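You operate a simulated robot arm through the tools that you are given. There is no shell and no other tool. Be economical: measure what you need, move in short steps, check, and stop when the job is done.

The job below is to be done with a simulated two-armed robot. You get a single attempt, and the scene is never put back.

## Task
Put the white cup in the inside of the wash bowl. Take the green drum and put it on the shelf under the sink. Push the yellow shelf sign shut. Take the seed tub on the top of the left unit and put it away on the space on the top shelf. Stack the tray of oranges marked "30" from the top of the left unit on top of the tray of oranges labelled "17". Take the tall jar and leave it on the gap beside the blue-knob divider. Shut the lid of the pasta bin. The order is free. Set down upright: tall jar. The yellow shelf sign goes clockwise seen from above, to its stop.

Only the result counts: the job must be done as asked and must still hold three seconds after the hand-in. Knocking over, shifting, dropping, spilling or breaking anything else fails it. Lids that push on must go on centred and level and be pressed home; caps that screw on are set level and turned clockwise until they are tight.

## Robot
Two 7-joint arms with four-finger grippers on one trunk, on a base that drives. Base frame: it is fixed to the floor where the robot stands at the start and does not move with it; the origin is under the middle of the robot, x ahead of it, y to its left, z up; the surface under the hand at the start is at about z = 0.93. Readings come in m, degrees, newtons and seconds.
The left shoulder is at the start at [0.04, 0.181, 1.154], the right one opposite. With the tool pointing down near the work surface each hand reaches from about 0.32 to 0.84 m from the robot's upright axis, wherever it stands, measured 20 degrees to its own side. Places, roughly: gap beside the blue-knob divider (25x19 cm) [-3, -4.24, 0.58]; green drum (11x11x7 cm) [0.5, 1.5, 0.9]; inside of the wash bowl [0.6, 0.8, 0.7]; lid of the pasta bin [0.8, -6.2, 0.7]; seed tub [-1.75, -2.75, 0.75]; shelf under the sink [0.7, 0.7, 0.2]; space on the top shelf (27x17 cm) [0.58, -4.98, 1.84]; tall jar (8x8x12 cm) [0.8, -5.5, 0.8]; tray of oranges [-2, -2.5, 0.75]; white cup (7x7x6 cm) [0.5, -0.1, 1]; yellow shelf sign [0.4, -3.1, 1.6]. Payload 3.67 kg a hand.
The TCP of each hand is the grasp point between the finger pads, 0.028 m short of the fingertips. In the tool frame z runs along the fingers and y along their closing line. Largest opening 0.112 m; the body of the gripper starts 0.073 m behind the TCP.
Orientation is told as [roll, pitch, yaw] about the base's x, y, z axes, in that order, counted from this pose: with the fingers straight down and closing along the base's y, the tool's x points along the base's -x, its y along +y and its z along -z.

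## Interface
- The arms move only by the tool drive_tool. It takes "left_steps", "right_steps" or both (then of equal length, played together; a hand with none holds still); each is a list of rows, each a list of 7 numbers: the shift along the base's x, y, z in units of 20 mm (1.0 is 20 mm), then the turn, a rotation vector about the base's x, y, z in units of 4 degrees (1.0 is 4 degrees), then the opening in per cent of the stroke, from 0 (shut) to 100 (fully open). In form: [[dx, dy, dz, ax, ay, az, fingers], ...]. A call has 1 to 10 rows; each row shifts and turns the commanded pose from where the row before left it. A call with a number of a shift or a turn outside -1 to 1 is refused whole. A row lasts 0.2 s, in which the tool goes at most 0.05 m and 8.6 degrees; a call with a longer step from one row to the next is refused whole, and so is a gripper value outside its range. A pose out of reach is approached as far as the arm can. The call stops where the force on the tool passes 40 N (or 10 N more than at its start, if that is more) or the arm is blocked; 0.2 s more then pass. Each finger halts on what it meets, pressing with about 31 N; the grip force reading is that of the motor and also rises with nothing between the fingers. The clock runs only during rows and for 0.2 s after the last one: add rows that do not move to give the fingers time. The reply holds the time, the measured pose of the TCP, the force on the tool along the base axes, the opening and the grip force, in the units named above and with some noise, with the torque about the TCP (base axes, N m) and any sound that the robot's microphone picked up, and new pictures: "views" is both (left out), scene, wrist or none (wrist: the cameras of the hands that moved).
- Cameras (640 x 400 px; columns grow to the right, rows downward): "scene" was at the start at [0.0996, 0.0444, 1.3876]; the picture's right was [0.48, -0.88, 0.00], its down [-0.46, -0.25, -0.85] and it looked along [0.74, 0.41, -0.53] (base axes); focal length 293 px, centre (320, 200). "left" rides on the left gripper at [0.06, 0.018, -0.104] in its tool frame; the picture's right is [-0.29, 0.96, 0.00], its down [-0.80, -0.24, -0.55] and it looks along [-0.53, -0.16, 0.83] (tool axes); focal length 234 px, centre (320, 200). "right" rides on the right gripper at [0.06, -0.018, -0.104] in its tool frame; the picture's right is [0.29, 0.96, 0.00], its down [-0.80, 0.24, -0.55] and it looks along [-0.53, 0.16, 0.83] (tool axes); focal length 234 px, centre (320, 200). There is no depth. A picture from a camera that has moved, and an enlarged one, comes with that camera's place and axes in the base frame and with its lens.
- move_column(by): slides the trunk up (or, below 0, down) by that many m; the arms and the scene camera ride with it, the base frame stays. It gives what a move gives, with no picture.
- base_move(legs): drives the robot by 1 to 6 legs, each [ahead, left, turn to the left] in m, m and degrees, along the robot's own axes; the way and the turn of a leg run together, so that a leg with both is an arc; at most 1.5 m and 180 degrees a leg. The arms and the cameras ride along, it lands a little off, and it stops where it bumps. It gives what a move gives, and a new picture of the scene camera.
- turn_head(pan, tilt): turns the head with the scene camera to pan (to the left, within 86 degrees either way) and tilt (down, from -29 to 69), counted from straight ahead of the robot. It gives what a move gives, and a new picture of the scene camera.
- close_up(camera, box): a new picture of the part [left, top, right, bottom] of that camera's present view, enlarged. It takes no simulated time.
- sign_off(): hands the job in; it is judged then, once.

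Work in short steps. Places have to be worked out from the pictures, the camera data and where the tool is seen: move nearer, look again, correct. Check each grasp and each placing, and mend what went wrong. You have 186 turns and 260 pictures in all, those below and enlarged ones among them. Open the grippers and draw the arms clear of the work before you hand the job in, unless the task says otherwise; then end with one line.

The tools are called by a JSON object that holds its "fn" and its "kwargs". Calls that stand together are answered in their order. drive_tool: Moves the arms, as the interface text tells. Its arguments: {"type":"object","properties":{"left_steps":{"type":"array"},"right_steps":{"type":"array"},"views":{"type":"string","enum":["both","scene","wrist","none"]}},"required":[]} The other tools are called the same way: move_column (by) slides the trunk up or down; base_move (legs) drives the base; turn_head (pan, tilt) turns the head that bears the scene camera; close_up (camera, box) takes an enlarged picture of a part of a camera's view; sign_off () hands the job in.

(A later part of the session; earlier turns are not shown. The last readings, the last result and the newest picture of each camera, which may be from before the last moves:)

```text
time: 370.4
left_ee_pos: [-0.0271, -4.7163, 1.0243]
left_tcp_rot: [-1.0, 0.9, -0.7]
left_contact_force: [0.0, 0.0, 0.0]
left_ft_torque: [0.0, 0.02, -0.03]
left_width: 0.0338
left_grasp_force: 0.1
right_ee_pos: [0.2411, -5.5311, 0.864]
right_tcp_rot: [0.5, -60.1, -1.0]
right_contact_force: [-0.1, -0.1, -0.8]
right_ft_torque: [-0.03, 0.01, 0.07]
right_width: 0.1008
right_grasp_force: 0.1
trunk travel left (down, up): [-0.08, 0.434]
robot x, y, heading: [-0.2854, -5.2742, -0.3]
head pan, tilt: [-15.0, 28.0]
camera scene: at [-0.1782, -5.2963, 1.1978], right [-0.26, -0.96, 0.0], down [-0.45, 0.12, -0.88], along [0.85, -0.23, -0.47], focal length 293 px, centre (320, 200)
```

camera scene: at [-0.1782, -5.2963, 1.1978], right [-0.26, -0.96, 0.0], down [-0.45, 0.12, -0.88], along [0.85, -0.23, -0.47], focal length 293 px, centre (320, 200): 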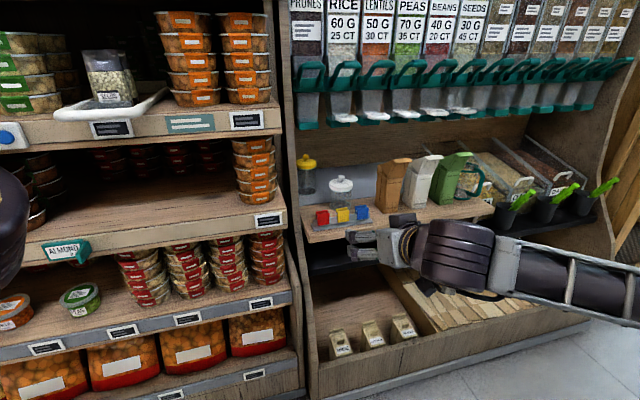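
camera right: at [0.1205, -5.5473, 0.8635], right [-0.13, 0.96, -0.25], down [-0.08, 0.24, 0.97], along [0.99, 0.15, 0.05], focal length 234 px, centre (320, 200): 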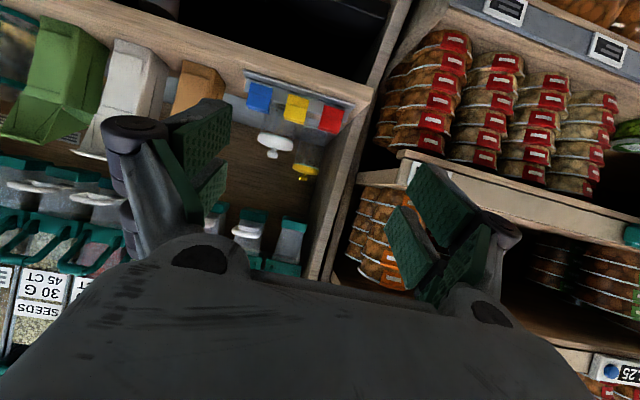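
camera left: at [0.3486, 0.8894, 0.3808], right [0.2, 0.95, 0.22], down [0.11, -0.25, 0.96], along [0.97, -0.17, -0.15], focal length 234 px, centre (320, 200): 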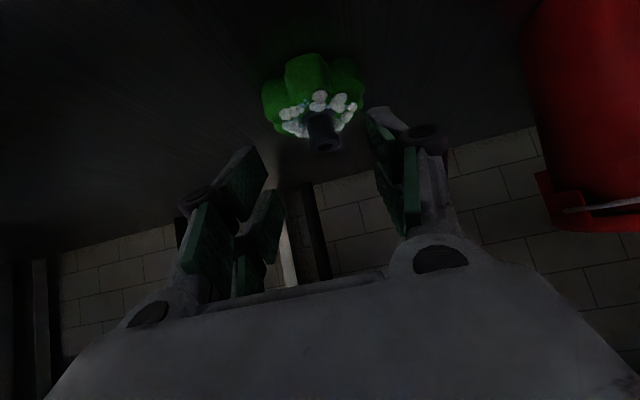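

I'll zoom in on the jars for accurate positions.

{"fn": "close_up", "kwargs": {"camera": "scene", "box": [270, 120, 430, 240]}}

{"fn": "close_up", "kwargs": {"camera": "right", "box": [220, 60, 400, 200]}}

```text
3.33 times, centred on (350, 180) of scene
camera zoom: at [-0.1782, -5.2963, 1.1978], right [-0.26, -0.96, 0.0], down [-0.45, 0.12, -0.88], along [0.85, -0.23, -0.47], focal length 977 px, centre (220, 267)
```

zoom: 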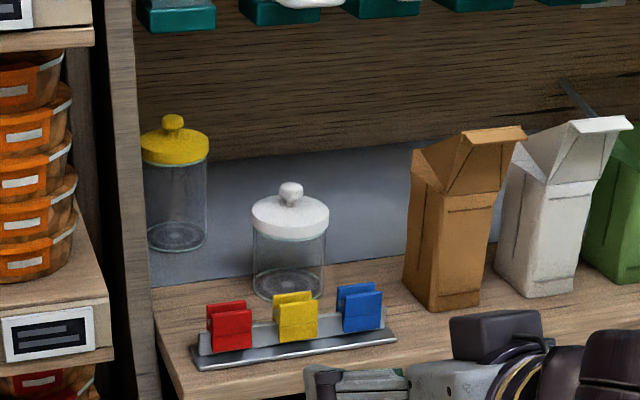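

```text
2.86 times, centred on (310, 130) of right
camera zoom: at [0.1203, -5.5472, 0.8636], right [-0.14, 0.96, -0.25], down [-0.08, 0.24, 0.97], along [0.99, 0.15, 0.05], focal length 669 px, centre (349, 400)
```

zoom: 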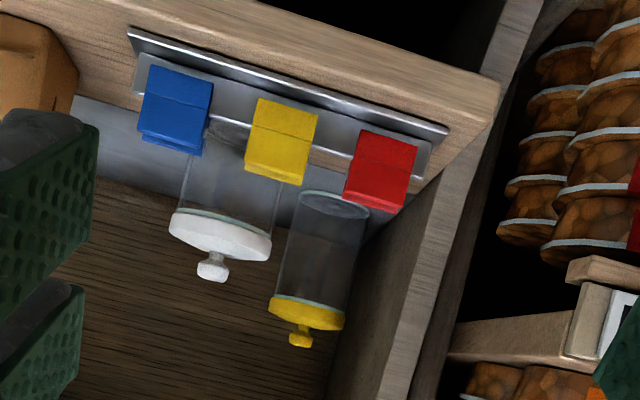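

The tall jar is at (0.795, -5.508) with its base at z about 0.705, about 3 cm from the left wall, and the white jar stands in front-right at (0.653, -5.594). I'll come in above the white jar with the fingers straddling the tall jar, then descend. First I'll drive in and correct yaw and height.

{"fn": "base_move", "kwargs": {"legs": [[0.2, 0, 0]]}}

{"fn": "drive_tool", "kwargs": {"right_steps": [[0, 0, 0, 0, 0, 0.8, 80], [0, 0, 0, 0, 0, 0.8, 80], [0.5, 0, -0.5, 0, 0, 0, 80], [0.5, 0, -0.5, 0, 0, 0, 80], [0, 0, 0, 0, 0, 0, 80]]}}

```text
time: 372.0
left_ee_pos: [0.1787, -4.7194, 1.0237]
left_tcp_rot: [-0.9, 0.9, -1.1]
left_contact_force: [0.1, 0.5, 0.1]
left_ft_torque: [-0.01, 0.02, 0.01]
left_width: 0.0336
left_grasp_force: 0.0
right_ee_pos: [0.4435, -5.5352, 0.8642]
right_tcp_rot: [0.5, -60.0, -1.2]
right_contact_force: [0.3, 0.2, -1.1]
right_ft_torque: [0.04, -0.01, -0.02]
right_width: 0.101
right_grasp_force: 0.1
trunk travel left (down, up): [-0.08, 0.434]
robot x, y, heading: [-0.0884, -5.2733, -0.5]
head pan, tilt: [-15.0, 28.0]
camera scene: at [0.0243, -5.2983, 1.1977], right [-0.27, -0.96, 0.0], down [-0.45, 0.13, -0.88], along [0.85, -0.24, -0.47], focal length 293 px, centre (320, 200)
```

scene: 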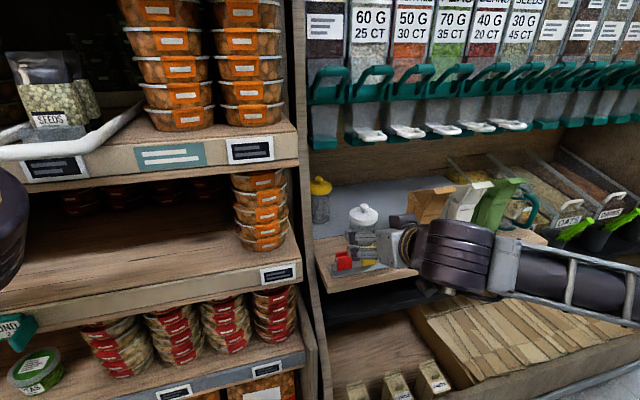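

```text
time: 373.2
left_ee_pos: [0.1777, -4.719, 1.024]
left_tcp_rot: [-0.9, 0.8, -1.1]
left_contact_force: [0.7, -0.7, -0.7]
left_ft_torque: [0.03, 0.02, 0.02]
left_width: 0.0335
left_grasp_force: 0.0
right_ee_pos: [0.461, -5.5349, 0.8441]
right_tcp_rot: [0.4, -60.1, 5.2]
right_contact_force: [-0.2, -0.1, 0.1]
right_ft_torque: [0.0, 0.01, -0.01]
right_width: 0.0895
right_grasp_force: 0.2
trunk travel left (down, up): [-0.08, 0.434]
robot x, y, heading: [-0.0849, -5.2762, -0.8]
head pan, tilt: [-15.0, 28.0]
camera scene: at [0.0228, -5.2982, 1.1979], right [-0.27, -0.96, 0.0], down [-0.45, 0.13, -0.88], along [0.85, -0.24, -0.47], focal length 293 px, centre (320, 200)
camera right: at [0.3432, -5.5638, 0.8429], right [-0.24, 0.94, -0.25], down [-0.11, 0.23, 0.97], along [0.97, 0.26, 0.05], focal length 234 px, centre (320, 200)
```

scene: 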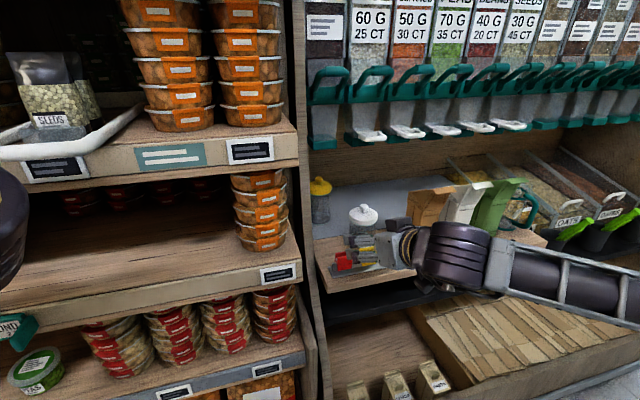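
right: 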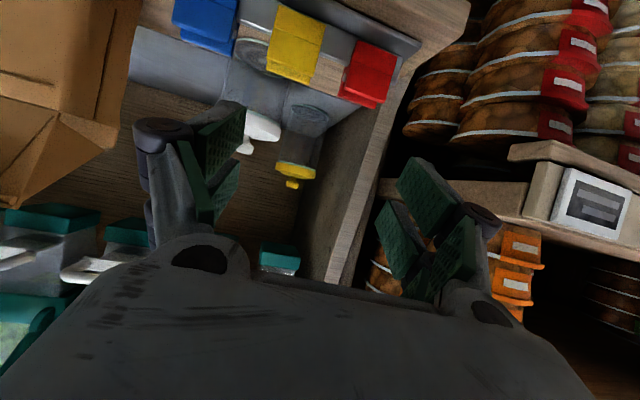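

I need the precise gap between the jar and the wall, so I'll zoom in.

{"fn": "close_up", "kwargs": {"camera": "right", "box": [220, 40, 420, 200]}}

{"fn": "close_up", "kwargs": {"camera": "scene", "box": [290, 160, 410, 290]}}

```text
2.50 times, centred on (320, 120) of right
camera zoom: at [0.3432, -5.5638, 0.8429], right [-0.24, 0.94, -0.25], down [-0.11, 0.23, 0.97], along [0.97, 0.26, 0.05], focal length 585 px, centre (320, 400)
```

zoom: 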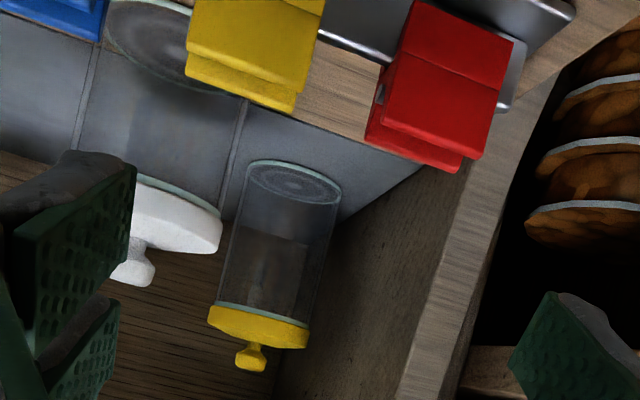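

```text
3.08 times, centred on (350, 225) of scene
camera zoom: at [0.0228, -5.2982, 1.1979], right [-0.27, -0.96, 0.0], down [-0.45, 0.13, -0.88], along [0.85, -0.24, -0.47], focal length 902 px, centre (228, 123)
```

zoom: 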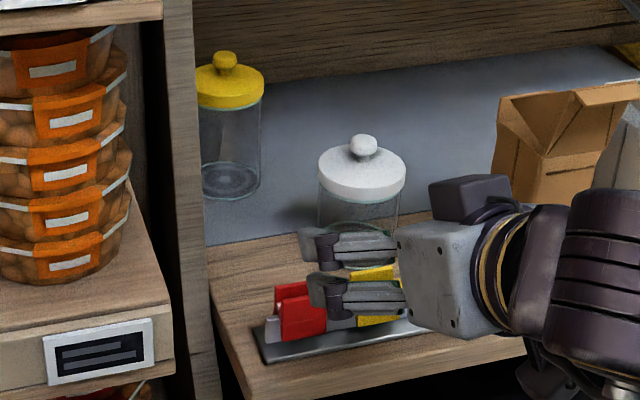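

The jar–wall gap is only about 2 cm, so I'll bias the hand 5 mm away from the wall. I'll travel at z 0.87, above the white jar's knob and under the spouts, until the fingers straddle the tall jar.

{"fn": "drive_tool", "kwargs": {"right_steps": [[0, 0, 0.7, 0, 0, 0, 80], [0, 0, 0.7, 0, 0, 0, 80], [1, 0.07, 0, 0, 0, 0, 80], [1, 0.07, 0, 0, 0, 0, 80], [1, 0.07, 0, 0, 0, 0, 80], [1, 0.07, 0, 0, 0, 0, 80], [1, 0.07, 0, 0, 0, 0, 80], [1, 0.07, 0, 0, 0, 0, 80], [1, 0.07, 0, 0, 0, 0, 80]], "views": "wrist"}}

{"fn": "close_up", "kwargs": {"camera": "scene", "box": [290, 140, 450, 260]}}

```text
time: 375.2
left_ee_pos: [0.1771, -4.719, 1.0239]
left_tcp_rot: [-0.9, 0.9, -1.1]
left_contact_force: [0.6, -0.8, -0.5]
left_ft_torque: [-0.02, 0.01, 0.04]
left_width: 0.0336
left_grasp_force: 0.0
right_ee_pos: [0.6029, -5.5255, 0.8706]
right_tcp_rot: [0.6, -60.1, 5.1]
right_contact_force: [0.7, 0.3, -0.3]
right_ft_torque: [-0.03, 0.01, -0.03]
right_width: 0.0898
right_grasp_force: 0.1
trunk travel left (down, up): [-0.08, 0.434]
robot x, y, heading: [-0.0886, -5.2773, -0.5]
head pan, tilt: [-15.0, 28.0]
camera right: at [0.4833, -5.5539, 0.871], right [-0.24, 0.94, -0.24], down [-0.11, 0.23, 0.97], along [0.97, 0.26, 0.05], focal length 234 px, centre (320, 200)
```

right: 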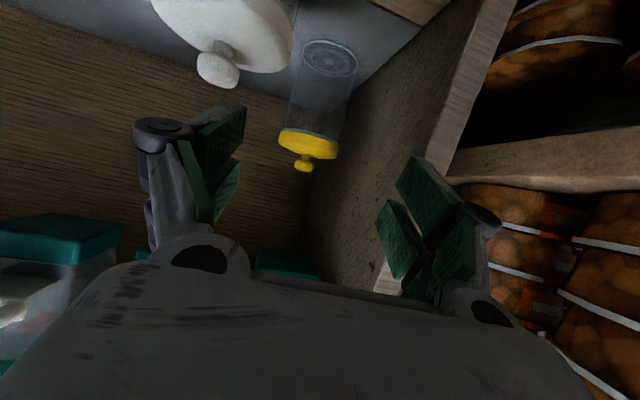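

```text
3.33 times, centred on (370, 200) of scene
camera zoom: at [0.0234, -5.2982, 1.1978], right [-0.27, -0.96, 0.0], down [-0.45, 0.13, -0.88], along [0.85, -0.24, -0.47], focal length 977 px, centre (153, 200)
```

zoom: 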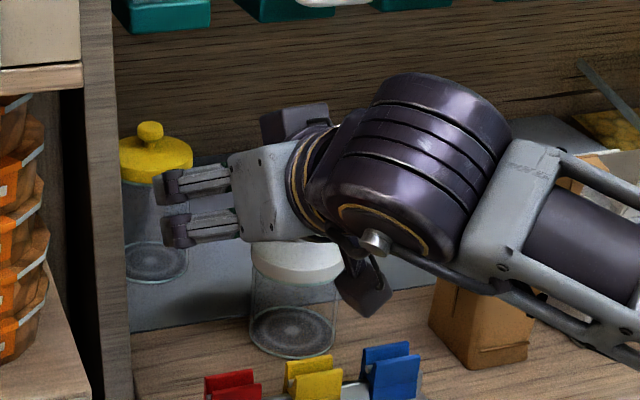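

The camera housing would come too close to the white jar at this tilt. I'll steepen the hand to about 50° and grip higher on the body, then continue forward.

{"fn": "drive_tool", "kwargs": {"right_steps": [[0, 0, 0, 0, 1, 0, 80], [0, 0, 0, 0, 1, 0, 80], [0, 0, 0, 0, 0.5, 0, 80], [1, 0.08, -0.1, 0, 0, 0, 80], [1, 0.08, -0.1, 0, 0, 0, 80], [1, 0.08, -0.1, 0, 0, 0, 80], [1, 0.08, 0, 0, 0, 0, 80], [1, 0.08, 0, 0, 0, 0, 80], [0, 0, 0, 0, 0, 0, 80]], "views": "wrist"}}

{"fn": "close_up", "kwargs": {"camera": "scene", "box": [290, 120, 450, 240]}}

```text
time: 377.2
left_ee_pos: [0.1768, -4.7192, 1.0238]
left_tcp_rot: [-0.9, 0.8, -1.0]
left_contact_force: [0.1, -0.5, -0.7]
left_ft_torque: [-0.03, 0.01, 0.0]
left_width: 0.0334
left_grasp_force: 0.0
right_ee_pos: [0.7021, -5.5169, 0.8657]
right_tcp_rot: [1.9, -50.0, 4.0]
right_contact_force: [0.6, 0.1, 0.4]
right_ft_torque: [-0.02, 0.02, 0.02]
right_width: 0.09
right_grasp_force: 0.0
trunk travel left (down, up): [-0.08, 0.434]
robot x, y, heading: [-0.0872, -5.2767, -0.7]
head pan, tilt: [-15.0, 28.0]
camera right: at [0.5846, -5.5462, 0.8853], right [-0.28, 0.94, -0.2], down [0.06, 0.23, 0.97], along [0.96, 0.26, -0.12], focal length 234 px, centre (320, 200)
```

right: 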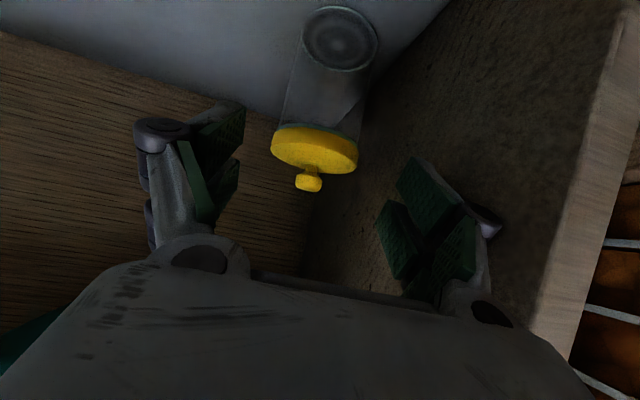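

```text
3.33 times, centred on (370, 180) of scene
camera zoom: at [0.0228, -5.2984, 1.1979], right [-0.27, -0.96, 0.0], down [-0.45, 0.13, -0.88], along [0.85, -0.24, -0.47], focal length 977 px, centre (153, 267)
```

zoom: 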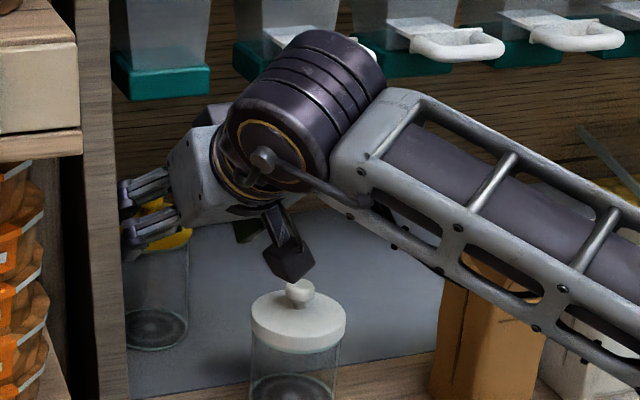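

The wrist would come near the RICE scoop's white handle (about z 0.985) if I stay this high. I'll shift 8 mm left, drop to z 0.80 here, and then slide forward around the jar body.

{"fn": "drive_tool", "kwargs": {"right_steps": [[0, 0.2, -0.6, 0, 0, 0, 80], [0, 0.2, -0.6, 0, 0, 0, 80], [0, 0, -0.6, 0, 0, 0, 80], [0, 0, -0.6, 0, 0, 0, 80], [0, 0, -0.7, 0, 0, 0, 80], [0, 0, 0, 0, 0, 0, 80]], "views": "wrist"}}

{"fn": "close_up", "kwargs": {"camera": "scene", "box": [290, 120, 450, 240]}}

```text
time: 378.6
left_ee_pos: [0.1766, -4.7189, 1.0235]
left_tcp_rot: [-0.9, 0.8, -1.1]
left_contact_force: [0.5, 0.4, 0.4]
left_ft_torque: [0.0, 0.01, 0.03]
left_width: 0.0334
left_grasp_force: 0.0
right_ee_pos: [0.7025, -5.5085, 0.8029]
right_tcp_rot: [2.0, -50.3, 4.1]
right_contact_force: [1.2, 0.0, 0.3]
right_ft_torque: [0.04, 0.01, -0.01]
right_width: 0.0895
right_grasp_force: 0.0
trunk travel left (down, up): [-0.08, 0.434]
robot x, y, heading: [-0.0846, -5.2758, -0.6]
head pan, tilt: [-15.0, 28.0]
camera right: at [0.5847, -5.5381, 0.8234], right [-0.28, 0.94, -0.2], down [0.06, 0.23, 0.97], along [0.96, 0.26, -0.12], focal length 234 px, centre (320, 200)
```

right: 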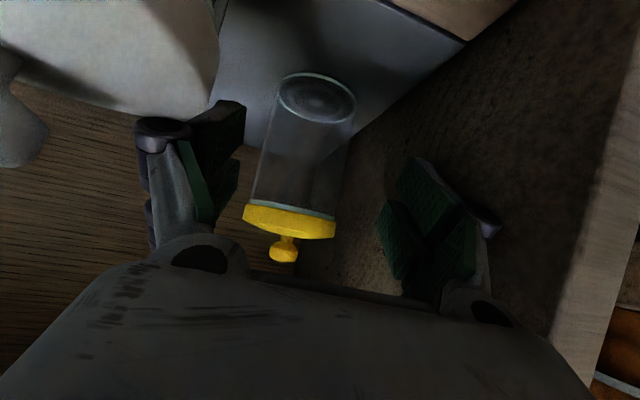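

```text
3.33 times, centred on (370, 180) of scene
camera zoom: at [0.0229, -5.2982, 1.1979], right [-0.27, -0.96, 0.0], down [-0.45, 0.13, -0.88], along [0.85, -0.24, -0.47], focal length 977 px, centre (153, 267)
```

zoom: 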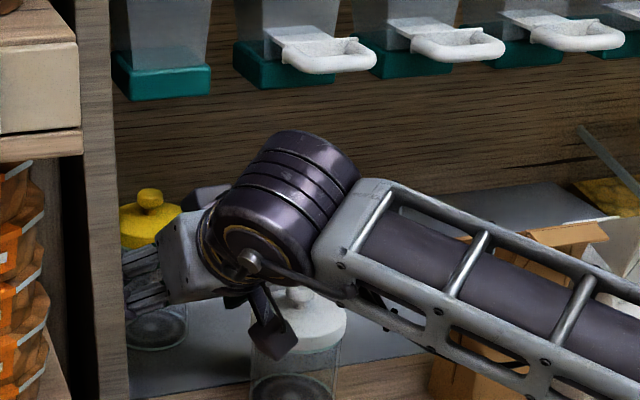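

It's well aligned, and the joints clear the spouts now. I'll shift 6 mm away from the wall and slide forward slowly.

{"fn": "drive_tool", "kwargs": {"right_steps": [[0, -0.3, 0.15, 0, 0, 0, 80], [0.7, 0.05, 0, 0, 0, 0, 80], [0.7, 0.05, 0, 0, 0, 0, 80], [0.7, 0.05, 0, 0, 0, 0, 80], [0.7, 0.05, 0, 0, 0, 0, 80], [0, 0, 0, 0, 0, 0, 80]], "views": "wrist"}}

{"fn": "close_up", "kwargs": {"camera": "scene", "box": [290, 120, 450, 240]}}

```text
time: 380.0
left_ee_pos: [0.1769, -4.7186, 1.0244]
left_tcp_rot: [-0.9, 0.8, -1.1]
left_contact_force: [0.0, 0.4, 0.1]
left_ft_torque: [0.0, 0.0, -0.02]
left_width: 0.0334
left_grasp_force: 0.0
right_ee_pos: [0.7565, -5.5106, 0.8057]
right_tcp_rot: [2.0, -50.2, 4.0]
right_contact_force: [-0.5, 0.3, -0.2]
right_ft_torque: [0.01, 0.01, -0.01]
right_width: 0.0894
right_grasp_force: 0.0
trunk travel left (down, up): [-0.08, 0.434]
robot x, y, heading: [-0.0866, -5.2736, -0.4]
head pan, tilt: [-15.0, 28.0]
camera right: at [0.6403, -5.5399, 0.8259], right [-0.28, 0.94, -0.2], down [0.06, 0.23, 0.97], along [0.96, 0.26, -0.12], focal length 234 px, centre (320, 200)
```

right: 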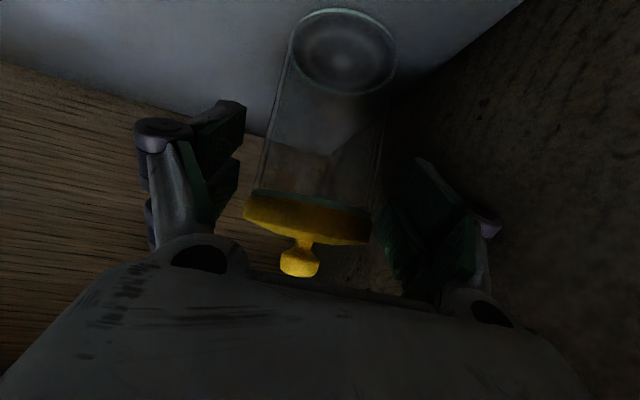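

```text
3.33 times, centred on (370, 180) of scene
camera zoom: at [0.0229, -5.2984, 1.1979], right [-0.27, -0.96, 0.0], down [-0.45, 0.13, -0.88], along [0.85, -0.24, -0.47], focal length 977 px, centre (153, 267)
```

zoom: 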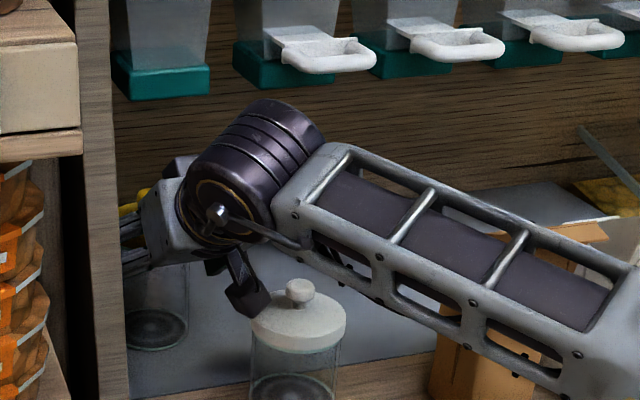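

The jar is centred between the pads. I'll go a last 2.5 cm and close.

{"fn": "drive_tool", "kwargs": {"right_steps": [[0.65, 0.05, -0.1, 0, 0, 0, 80], [0.6, 0.05, -0.1, 0, 0, 0, 80], [0, 0, 0, 0, 0, 0, 70], [0, 0, 0, 0, 0, 0, 60], [0, 0, 0, 0, 0, 0, 50], [0, 0, 0, 0, 0, 0, 50]], "views": "wrist"}}

```text
time: 381.4
left_ee_pos: [0.1771, -4.7198, 1.024]
left_tcp_rot: [-0.9, 0.7, -1.1]
left_contact_force: [0.1, 0.3, 0.0]
left_ft_torque: [0.04, 0.02, 0.0]
left_width: 0.0337
left_grasp_force: 0.1
right_ee_pos: [0.7824, -5.5094, 0.8025]
right_tcp_rot: [2.0, -50.2, 4.0]
right_contact_force: [0.0, 0.2, 1.3]
right_ft_torque: [-0.11, -0.07, 0.03]
right_width: 0.0686
right_grasp_force: 31.0
trunk travel left (down, up): [-0.08, 0.434]
robot x, y, heading: [-0.086, -5.2752, -0.7]
head pan, tilt: [-15.0, 28.0]
heard: snap
camera right: at [0.6651, -5.5388, 0.8231], right [-0.28, 0.94, -0.2], down [0.06, 0.23, 0.97], along [0.96, 0.26, -0.12], focal length 234 px, centre (320, 200)
```

right: 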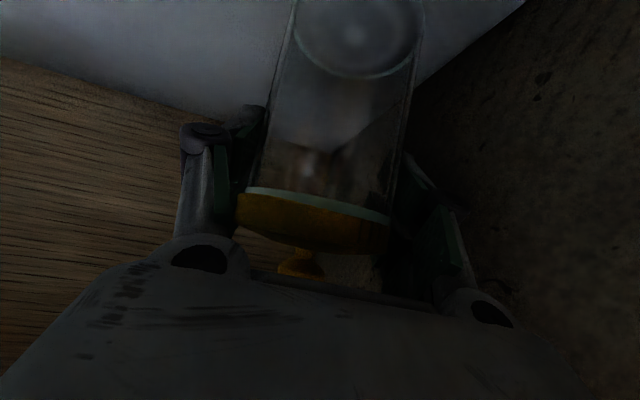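

I gripped at 0.0686 m but heard a "snap". I'll inspect before moving.

{"fn": "close_up", "kwargs": {"camera": "right", "box": [180, 0, 480, 300]}}

{"fn": "close_up", "kwargs": {"camera": "scene", "box": [290, 140, 410, 240]}}

```text
1.33 times, centred on (330, 150) of right
camera zoom: at [0.6651, -5.5388, 0.8231], right [-0.28, 0.94, -0.2], down [0.06, 0.23, 0.97], along [0.96, 0.26, -0.12], focal length 312 px, centre (307, 267)
```

zoom: 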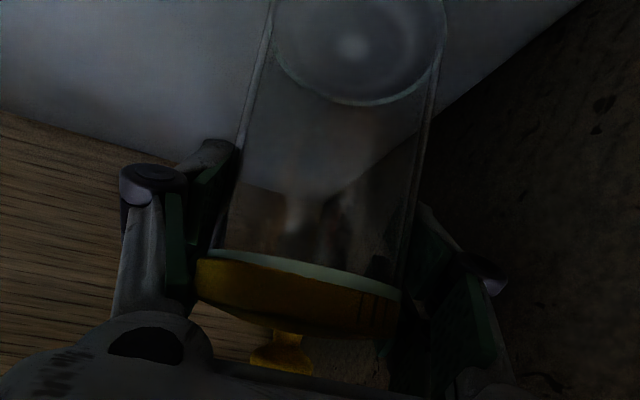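

```text
4.00 times, centred on (350, 190) of scene
camera zoom: at [0.0228, -5.2982, 1.1979], right [-0.27, -0.96, 0.0], down [-0.45, 0.13, -0.88], along [0.85, -0.24, -0.47], focal length 1172 px, centre (200, 240)
```

zoom: 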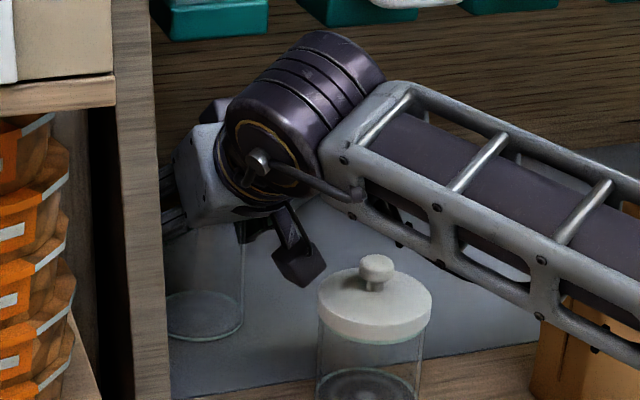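

The jar looks intact and upright in the grip. I'll lift slightly and draw it back along a rising path, clear of the white jar and the spouts.

{"fn": "drive_tool", "kwargs": {"right_steps": [[0, 0, 0.4, 0, 0, 0, 50], [-0.2, 0, 0.5, 0, 0, 0, 50], [-0.7, 0.03, 0.4, 0, 0, 0, 50], [-0.7, 0.03, 0.4, 0, 0, 0, 50], [-0.7, 0.03, 0.4, 0, 0, 0, 50], [-0.7, 0, 0.4, 0, 0, 0, 50], [0, 0, 0, 0, 0, 0, 50]], "views": "wrist"}}

{"fn": "close_up", "kwargs": {"camera": "scene", "box": [290, 120, 450, 240]}}

```text
time: 383.0
left_ee_pos: [0.1777, -4.7205, 1.0243]
left_tcp_rot: [-0.9, 0.8, -1.1]
left_contact_force: [0.5, -0.1, -0.3]
left_ft_torque: [0.01, 0.01, 0.0]
left_width: 0.0333
left_grasp_force: 0.1
right_ee_pos: [0.7233, -5.5069, 0.8526]
right_tcp_rot: [2.0, -50.1, 4.0]
right_contact_force: [1.1, -0.1, -3.2]
right_ft_torque: [0.02, 0.01, 0.0]
right_width: 0.0686
right_grasp_force: 31.6
trunk travel left (down, up): [-0.08, 0.434]
robot x, y, heading: [-0.0824, -5.2723, -0.9]
head pan, tilt: [-15.0, 28.0]
camera right: at [0.6063, -5.5366, 0.8722], right [-0.28, 0.94, -0.2], down [0.07, 0.23, 0.97], along [0.96, 0.26, -0.12], focal length 234 px, centre (320, 200)
```

right: 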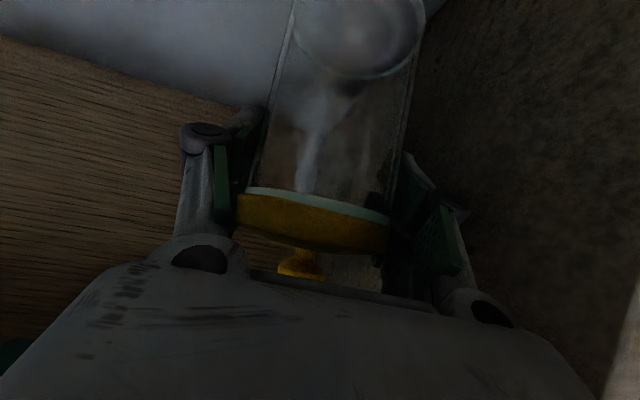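

```text
3.33 times, centred on (370, 180) of scene
camera zoom: at [0.0236, -5.2983, 1.1978], right [-0.27, -0.96, 0.0], down [-0.45, 0.13, -0.88], along [0.85, -0.24, -0.47], focal length 977 px, centre (153, 267)
```

zoom: 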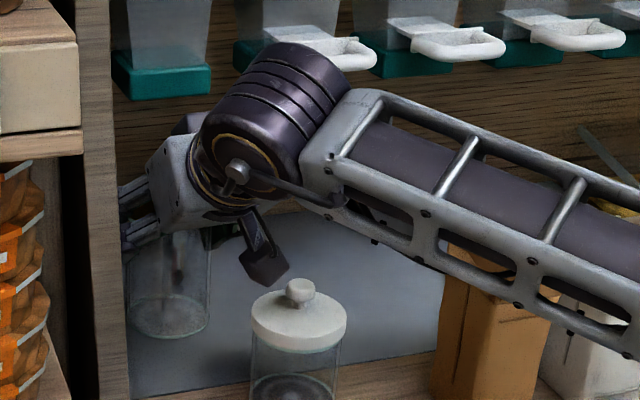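

The jar came up cleanly with its lid on. I'll continue back and up until it is fully clear.

{"fn": "drive_tool", "kwargs": {"right_steps": [[-0.8, 0, 0.4, 0, 0, 0, 50], [-0.8, 0, 0.4, 0, 0, 0, 50], [-0.8, 0, 0.4, 0, 0, 0, 50], [-0.8, 0, 0.4, 0, 0, 0, 50], [-0.8, 0, 0.4, 0, 0, 0, 50], [-0.8, 0, 0.4, 0, 0, 0, 50], [-1, 0, 0, 0, 0, 0, 50], [-1, 0, 0, 0, 0, 0, 50], [-1, 0, 0, 0, 0, 0, 50], [-1, 0, 0, 0, 0, 0, 50]], "views": "scene"}}

{"fn": "base_move", "kwargs": {"legs": [[-0.45, 0, 0]]}}

```text
time: 385.2
left_ee_pos: [0.1768, -4.7199, 1.0249]
left_tcp_rot: [-0.9, 0.8, -1.1]
left_contact_force: [-0.6, 0.0, 0.7]
left_ft_torque: [-0.01, 0.0, 0.0]
left_width: 0.0338
left_grasp_force: 0.1
right_ee_pos: [0.5471, -5.5087, 0.9001]
right_tcp_rot: [1.9, -50.0, 4.1]
right_contact_force: [0.0, 0.2, -3.5]
right_ft_torque: [0.0, 0.0, -0.04]
right_width: 0.0686
right_grasp_force: 31.1
trunk travel left (down, up): [-0.08, 0.434]
robot x, y, heading: [-0.0858, -5.2749, -0.8]
head pan, tilt: [-15.0, 28.0]
camera scene: at [0.0228, -5.2985, 1.1979], right [-0.27, -0.96, 0.0], down [-0.45, 0.13, -0.88], along [0.85, -0.24, -0.47], focal length 293 px, centre (320, 200)
```

scene: 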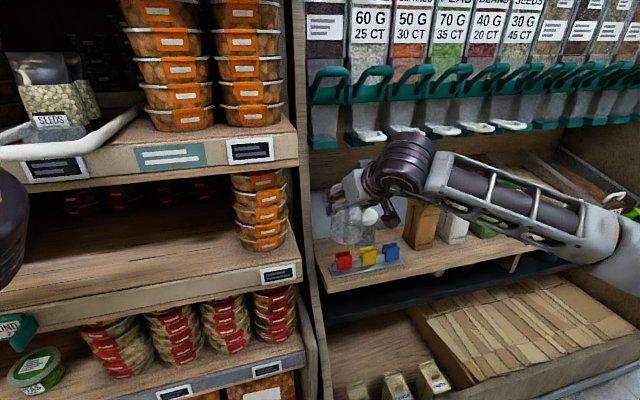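

```text
time: 388.0
left_ee_pos: [-0.2773, -4.7135, 1.0249]
left_tcp_rot: [-0.9, 0.8, -1.0]
left_contact_force: [0.7, 0.5, 1.2]
left_ft_torque: [-0.01, 0.0, 0.01]
left_width: 0.0336
left_grasp_force: 0.1
right_ee_pos: [0.0937, -5.5034, 0.9]
right_tcp_rot: [1.8, -50.0, 4.2]
right_contact_force: [-0.4, 0.4, -3.6]
right_ft_torque: [-0.01, 0.0, 0.01]
right_width: 0.0687
right_grasp_force: 31.1
trunk travel left (down, up): [-0.08, 0.434]
robot x, y, heading: [-0.5375, -5.2706, -0.3]
head pan, tilt: [-15.0, 28.0]
camera scene: at [-0.4308, -5.2941, 1.1979], right [-0.27, -0.96, 0.0], down [-0.45, 0.13, -0.88], along [0.85, -0.24, -0.47], focal length 293 px, centre (320, 200)
```

scene: 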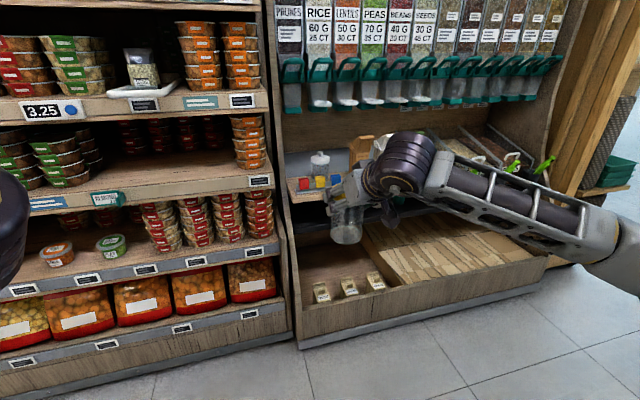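

The jar is clear. Now I'll turn around to face the other side and look for the blue-knob divider.

{"fn": "base_move", "kwargs": {"legs": [[-0.1, 0, 0], [0, 0, -90]]}}

{"fn": "turn_head", "kwargs": {"pan": -50, "tilt": 20}}

```text
time: 393.3
left_ee_pos: [-0.079, -5.5241, 1.0241]
left_tcp_rot: [-0.9, 0.8, -90.2]
left_contact_force: [0.2, -0.1, -0.4]
left_ft_torque: [-0.02, -0.02, 0.03]
left_width: 0.0335
left_grasp_force: 0.1
right_ee_pos: [-0.864, -5.9069, 0.8995]
right_tcp_rot: [1.9, -50.1, -85.2]
right_contact_force: [-0.5, 0.0, -2.7]
right_ft_torque: [-0.03, 0.01, -0.02]
right_width: 0.0683
right_grasp_force: 31.2
trunk travel left (down, up): [-0.08, 0.434]
robot x, y, heading: [-0.6364, -5.2699, -89.9]
head pan, tilt: [-15.0, 28.0]
camera scene: at [-0.6612, -5.3775, 1.1978], right [-0.97, 0.25, 0.0], down [0.12, 0.45, -0.88], along [-0.22, -0.85, -0.47], focal length 293 px, centre (320, 200)
```

scene: 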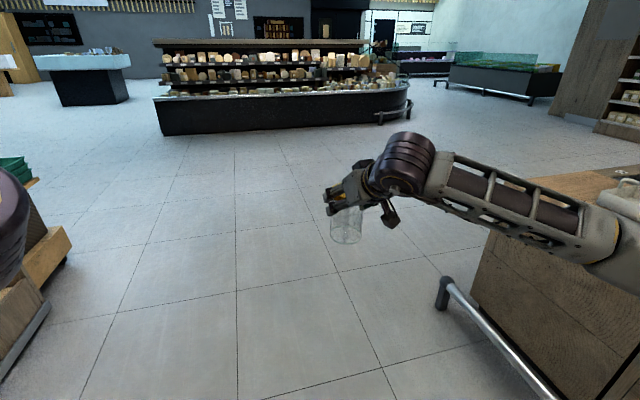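

```text
time: 394.3
left_ee_pos: [-0.0792, -5.5249, 1.0247]
left_tcp_rot: [-1.0, 0.9, -90.1]
left_contact_force: [0.4, 0.5, 0.4]
left_ft_torque: [0.03, 0.04, 0.01]
left_width: 0.0336
left_grasp_force: 0.0
right_ee_pos: [-0.862, -5.9078, 0.9002]
right_tcp_rot: [2.0, -50.0, -85.1]
right_contact_force: [0.6, 0.3, -2.6]
right_ft_torque: [0.0, 0.0, 0.01]
right_width: 0.068
right_grasp_force: 31.3
trunk travel left (down, up): [-0.08, 0.434]
robot x, y, heading: [-0.6375, -5.2705, -89.5]
head pan, tilt: [-50.0, 20.0]
camera scene: at [-0.7089, -5.3496, 1.2107], right [-0.65, 0.76, 0.0], down [0.26, 0.22, -0.94], along [-0.72, -0.61, -0.34], focal length 293 px, centre (320, 200)
```

scene: 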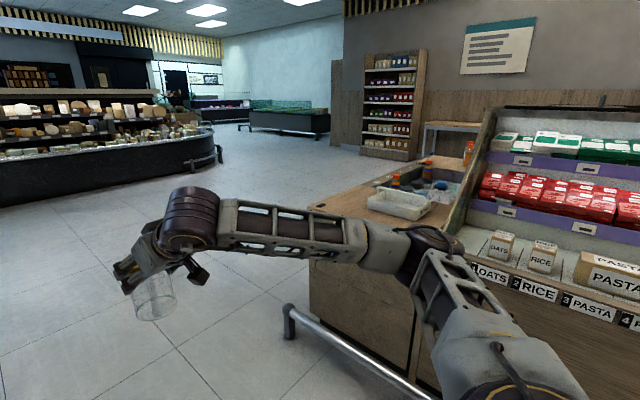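

The counter line extends to about y -6.2, so I'll go around its south end: forward past it, then sideways to the back aisle.

{"fn": "base_move", "kwargs": {"legs": [[1.4, 0, 0], [0, -1.2, 0], [0, -0.8, 0]]}}

{"fn": "turn_head", "kwargs": {"pan": -86, "tilt": 15}}

```text
time: 411.3
left_ee_pos: [-2.0548, -6.9455, 1.0243]
left_tcp_rot: [-0.9, 1.0, -90.8]
left_contact_force: [-0.4, 1.2, -0.4]
left_ft_torque: [0.01, -0.02, -0.01]
left_width: 0.0336
left_grasp_force: 0.0
right_ee_pos: [-2.8406, -7.3189, 0.9006]
right_tcp_rot: [2.1, -50.1, -85.7]
right_contact_force: [-1.0, -1.1, -3.4]
right_ft_torque: [-0.01, -0.01, 0.03]
right_width: 0.0684
right_grasp_force: 30.9
trunk travel left (down, up): [-0.08, 0.434]
robot x, y, heading: [-2.6108, -6.6807, -90.6]
head pan, tilt: [-50.0, 20.0]
camera scene: at [-2.6819, -6.7634, 1.2107], right [-0.64, 0.77, 0.0], down [0.26, 0.22, -0.94], along [-0.72, -0.6, -0.34], focal length 293 px, centre (320, 200)
```

scene: 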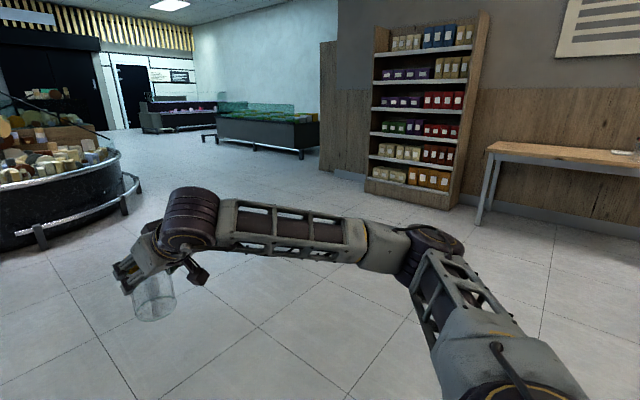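

```text
time: 412.3
left_ee_pos: [-2.0525, -6.946, 1.0243]
left_tcp_rot: [-0.9, 0.9, -90.7]
left_contact_force: [0.0, -0.1, 0.2]
left_ft_torque: [-0.02, -0.01, 0.01]
left_width: 0.0338
left_grasp_force: 0.0
right_ee_pos: [-2.8407, -7.3201, 0.8999]
right_tcp_rot: [1.8, -50.1, -85.7]
right_contact_force: [-0.3, -0.2, -2.5]
right_ft_torque: [-0.03, 0.02, 0.0]
right_width: 0.0684
right_grasp_force: 30.6
trunk travel left (down, up): [-0.08, 0.434]
robot x, y, heading: [-2.6087, -6.6807, -90.4]
head pan, tilt: [-85.9, 15.0]
camera scene: at [-2.7029, -6.7101, 1.2189], right [-0.07, 1.0, 0.0], down [0.26, 0.02, -0.97], along [-0.96, -0.06, -0.26], focal length 293 px, centre (320, 200)
```

scene: 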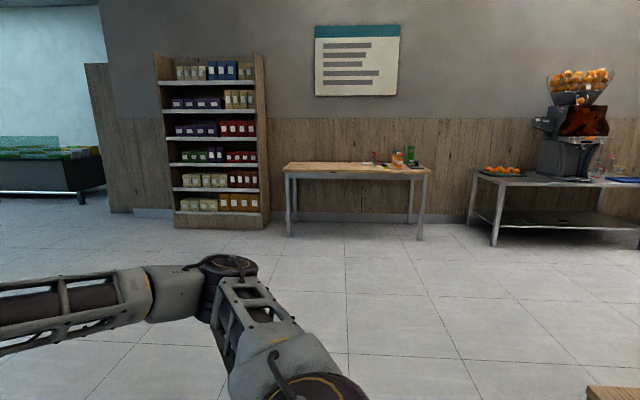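

The back wall is far away, so the gap must be on the rear side of the counter line. I'll turn to face -x and look right, toward +y.

{"fn": "base_move", "kwargs": {"legs": [[0, 0, -90], [0, 0, -60]]}}

{"fn": "turn_head", "kwargs": {"pan": -30, "tilt": 15}}

```text
time: 419.9
left_ee_pos: [-3.2233, -6.7241, 1.025]
left_tcp_rot: [-0.8, 0.9, 118.0]
left_contact_force: [0.6, -0.2, -0.2]
left_ft_torque: [0.01, -0.02, -0.05]
left_width: 0.0338
left_grasp_force: 0.0
right_ee_pos: [-2.7151, -6.0174, 0.8995]
right_tcp_rot: [1.8, -50.2, 123.1]
right_contact_force: [-0.1, 0.6, -2.6]
right_ft_torque: [-0.03, -0.02, 0.02]
right_width: 0.0685
right_grasp_force: 31.1
trunk travel left (down, up): [-0.08, 0.434]
robot x, y, heading: [-2.6107, -6.684, 118.5]
head pan, tilt: [-85.9, 15.0]
camera scene: at [-2.5404, -6.6148, 1.2189], right [0.54, -0.84, 0.0], down [-0.22, -0.14, -0.97], along [0.81, 0.52, -0.26], focal length 293 px, centre (320, 200)
```

scene: 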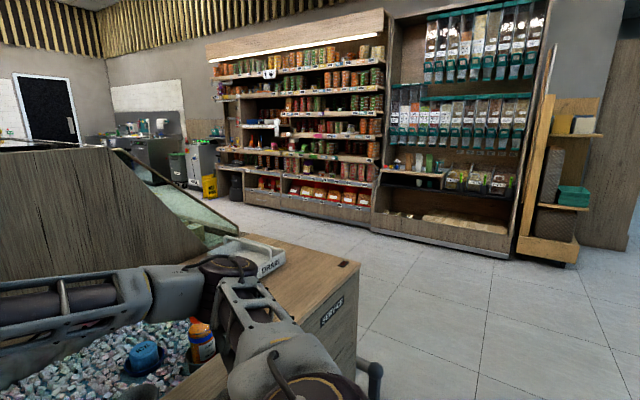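

```text
time: 421.2
left_ee_pos: [-3.2233, -6.7249, 1.0237]
left_tcp_rot: [-0.9, 0.9, 118.0]
left_contact_force: [-0.2, 0.9, 0.2]
left_ft_torque: [0.01, 0.01, 0.05]
left_width: 0.0335
left_grasp_force: 0.0
right_ee_pos: [-2.7148, -6.0172, 0.8999]
right_tcp_rot: [1.8, -50.0, 123.1]
right_contact_force: [-0.1, -0.7, -2.8]
right_ft_torque: [-0.03, 0.05, -0.01]
right_width: 0.0683
right_grasp_force: 30.8
trunk travel left (down, up): [-0.08, 0.434]
robot x, y, heading: [-2.6138, -6.6848, 118.6]
head pan, tilt: [-30.0, 15.0]
camera scene: at [-2.6167, -6.5719, 1.2189], right [1.0, -0.03, 0.0], down [-0.01, -0.26, -0.97], along [0.03, 0.97, -0.26], focal length 293 px, centre (320, 200)
```

scene: 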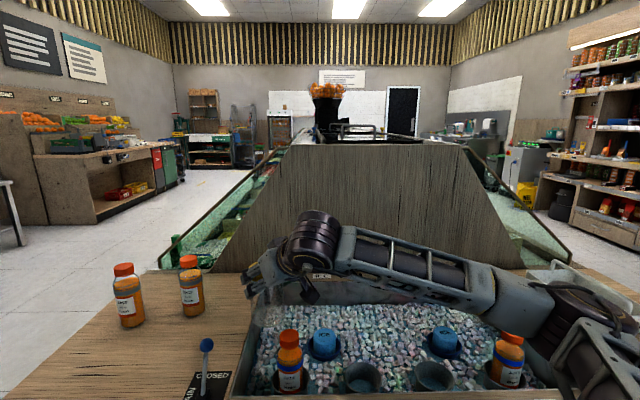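

The counter is double-sided and the gap is on its west face. My hand is currently near bottles on the end unit, so I'll raise the trunk and back straight away first, then go around to the west aisle.

{"fn": "move_column", "kwargs": {"by": 0.25}}

{"fn": "base_move", "kwargs": {"legs": [[-0.4, 0, 0], [0, 0, 61], [1.4, 0, 0], [0, -1.3, 0], [0, -1.2, 0]]}}

{"fn": "turn_head", "kwargs": {"pan": -80, "tilt": 25}}

```text
time: 423.8
left_ee_pos: [-3.2236, -6.7256, 1.274]
left_tcp_rot: [-0.9, 0.9, 118.1]
left_contact_force: [0.4, -0.9, -0.3]
left_ft_torque: [0.03, -0.02, 0.03]
left_width: 0.0334
left_grasp_force: 0.0
right_ee_pos: [-2.7134, -6.0165, 1.1487]
right_tcp_rot: [1.9, -50.0, 123.1]
right_contact_force: [-1.1, 1.2, -1.9]
right_ft_torque: [-0.04, 0.01, 0.05]
right_width: 0.0682
right_grasp_force: 30.8
trunk travel left (down, up): [-0.33, 0.184]
robot x, y, heading: [-2.6086, -6.6872, 118.4]
head pan, tilt: [-30.0, 15.0]
```

```text
time: 448.2
left_ee_pos: [-4.0308, -5.0924, 1.2742]
left_tcp_rot: [-0.9, 1.0, 178.4]
left_contact_force: [0.0, 0.1, -0.6]
left_ft_torque: [0.02, -0.02, 0.01]
left_width: 0.0337
left_grasp_force: 0.1
right_ee_pos: [-4.3927, -4.3005, 1.1495]
right_tcp_rot: [2.1, -50.1, -176.5]
right_contact_force: [-0.5, 0.7, -3.4]
right_ft_torque: [0.03, -0.03, -0.01]
right_width: 0.0683
right_grasp_force: 30.6
trunk travel left (down, up): [-0.33, 0.184]
robot x, y, heading: [-3.7606, -4.5396, 178.8]
head pan, tilt: [-30.0, 15.0]
camera scene: at [-3.8615, -4.4893, 1.4691], right [0.52, 0.86, 0.0], down [0.22, -0.13, -0.97], along [-0.83, 0.5, -0.26], focal length 293 px, centre (320, 200)
```

scene: 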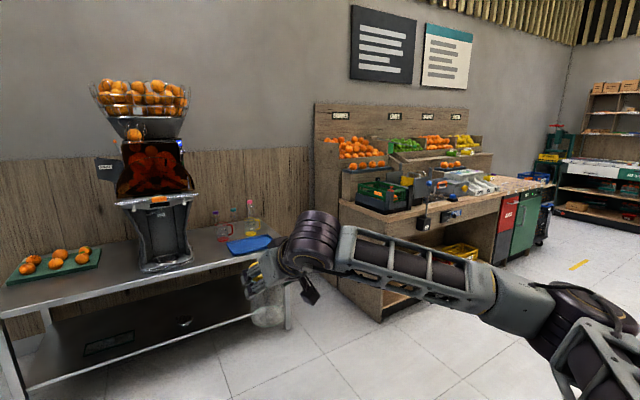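

```text
time: 449.4
left_ee_pos: [-4.0302, -5.0919, 1.274]
left_tcp_rot: [-0.9, 0.9, 178.4]
left_contact_force: [-0.5, 0.3, -0.1]
left_ft_torque: [0.01, -0.01, -0.01]
left_width: 0.0338
left_grasp_force: 0.1
right_ee_pos: [-4.3939, -4.2987, 1.1509]
right_tcp_rot: [1.9, -50.2, -176.4]
right_contact_force: [-0.2, 0.1, -2.9]
right_ft_torque: [0.02, 0.01, -0.02]
right_width: 0.0682
right_grasp_force: 31.6
trunk travel left (down, up): [-0.33, 0.184]
robot x, y, heading: [-3.7617, -4.5383, 178.9]
head pan, tilt: [-80.0, 25.0]
camera scene: at [-3.7958, -4.4464, 1.4529], right [0.99, 0.16, 0.0], down [0.07, -0.42, -0.91], along [-0.14, 0.9, -0.42], focal length 293 px, centre (320, 200)
```

scene: 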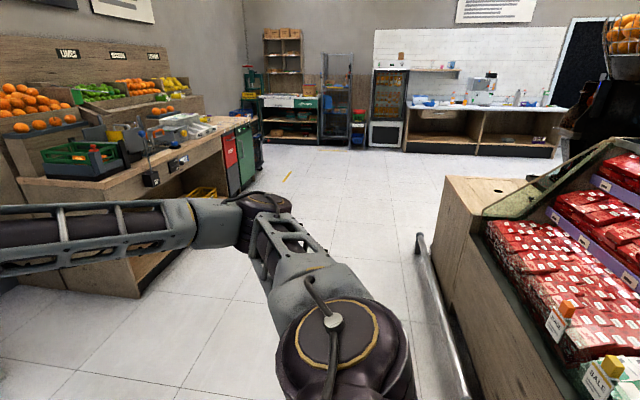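

The west face of the case is on my right at about x -3.3, with a table behind me. I'll move to the middle of this aisle and turn around to face the case.

{"fn": "base_move", "kwargs": {"legs": [[0.27, 0, 0], [0, 0, 90], [0, 0, 90]]}}

{"fn": "turn_head", "kwargs": {"pan": 5, "tilt": 35}}

```text
time: 459.8
left_ee_pos: [-3.7541, -3.9821, 1.2746]
left_tcp_rot: [-0.9, 0.8, -2.3]
left_contact_force: [0.9, 0.6, 0.5]
left_ft_torque: [-0.01, 0.0, -0.05]
left_width: 0.0334
left_grasp_force: 0.0
right_ee_pos: [-3.3989, -4.7805, 1.1498]
right_tcp_rot: [1.9, -50.2, 2.7]
right_contact_force: [-0.3, 0.4, -3.2]
right_ft_torque: [-0.03, 0.01, -0.02]
right_width: 0.0685
right_grasp_force: 31.2
trunk travel left (down, up): [-0.33, 0.184]
robot x, y, heading: [-4.0286, -4.5327, -1.7]
head pan, tilt: [-80.0, 25.0]
camera scene: at [-3.9944, -4.6241, 1.4529], right [-0.99, -0.14, 0.0], down [-0.06, 0.42, -0.91], along [0.13, -0.9, -0.42], focal length 293 px, centre (320, 200)
```

scene: 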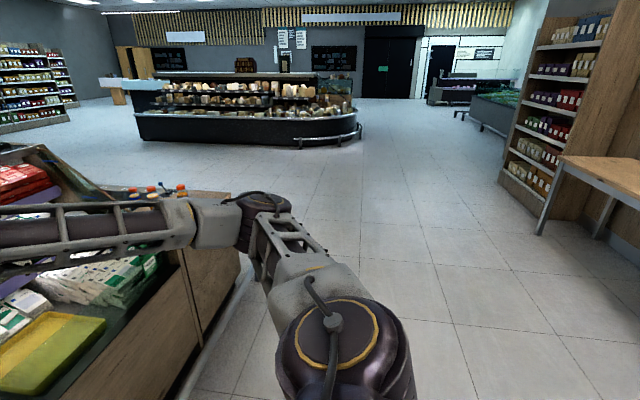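

```text
time: 461.4
left_ee_pos: [-3.7551, -3.9843, 1.2743]
left_tcp_rot: [-1.0, 0.9, -2.3]
left_contact_force: [-0.8, 0.3, -0.1]
left_ft_torque: [0.01, -0.02, -0.02]
left_width: 0.0333
left_grasp_force: 0.2
right_ee_pos: [-3.4006, -4.7794, 1.1494]
right_tcp_rot: [2.0, -50.0, 2.8]
right_contact_force: [0.3, 0.2, -3.8]
right_ft_torque: [0.01, -0.01, 0.0]
right_width: 0.0682
right_grasp_force: 30.8
trunk travel left (down, up): [-0.33, 0.184]
robot x, y, heading: [-4.0282, -4.5318, -1.7]
head pan, tilt: [5.0, 35.0]
camera scene: at [-3.9197, -4.528, 1.4371], right [0.06, -1.0, 0.0], down [-0.57, -0.03, -0.82], along [0.82, 0.05, -0.57], focal length 293 px, centre (320, 200)
```

scene: 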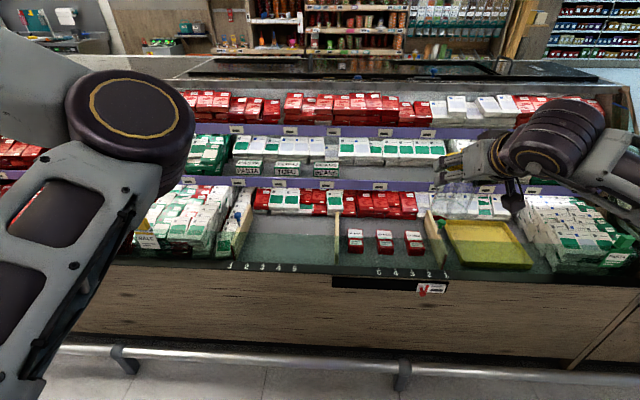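

I see dividers and empty areas in the lower front of the case. I'll zoom in.

{"fn": "close_up", "kwargs": {"camera": "scene", "box": [190, 180, 470, 300]}}

```text
2.29 times, centred on (330, 240) of scene
camera zoom: at [-3.9197, -4.528, 1.4371], right [0.06, -1.0, 0.0], down [-0.57, -0.03, -0.82], along [0.82, 0.05, -0.57], focal length 670 px, centre (297, 109)
```

zoom: 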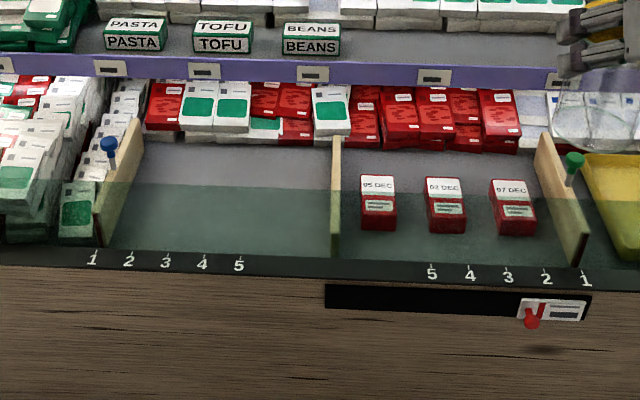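

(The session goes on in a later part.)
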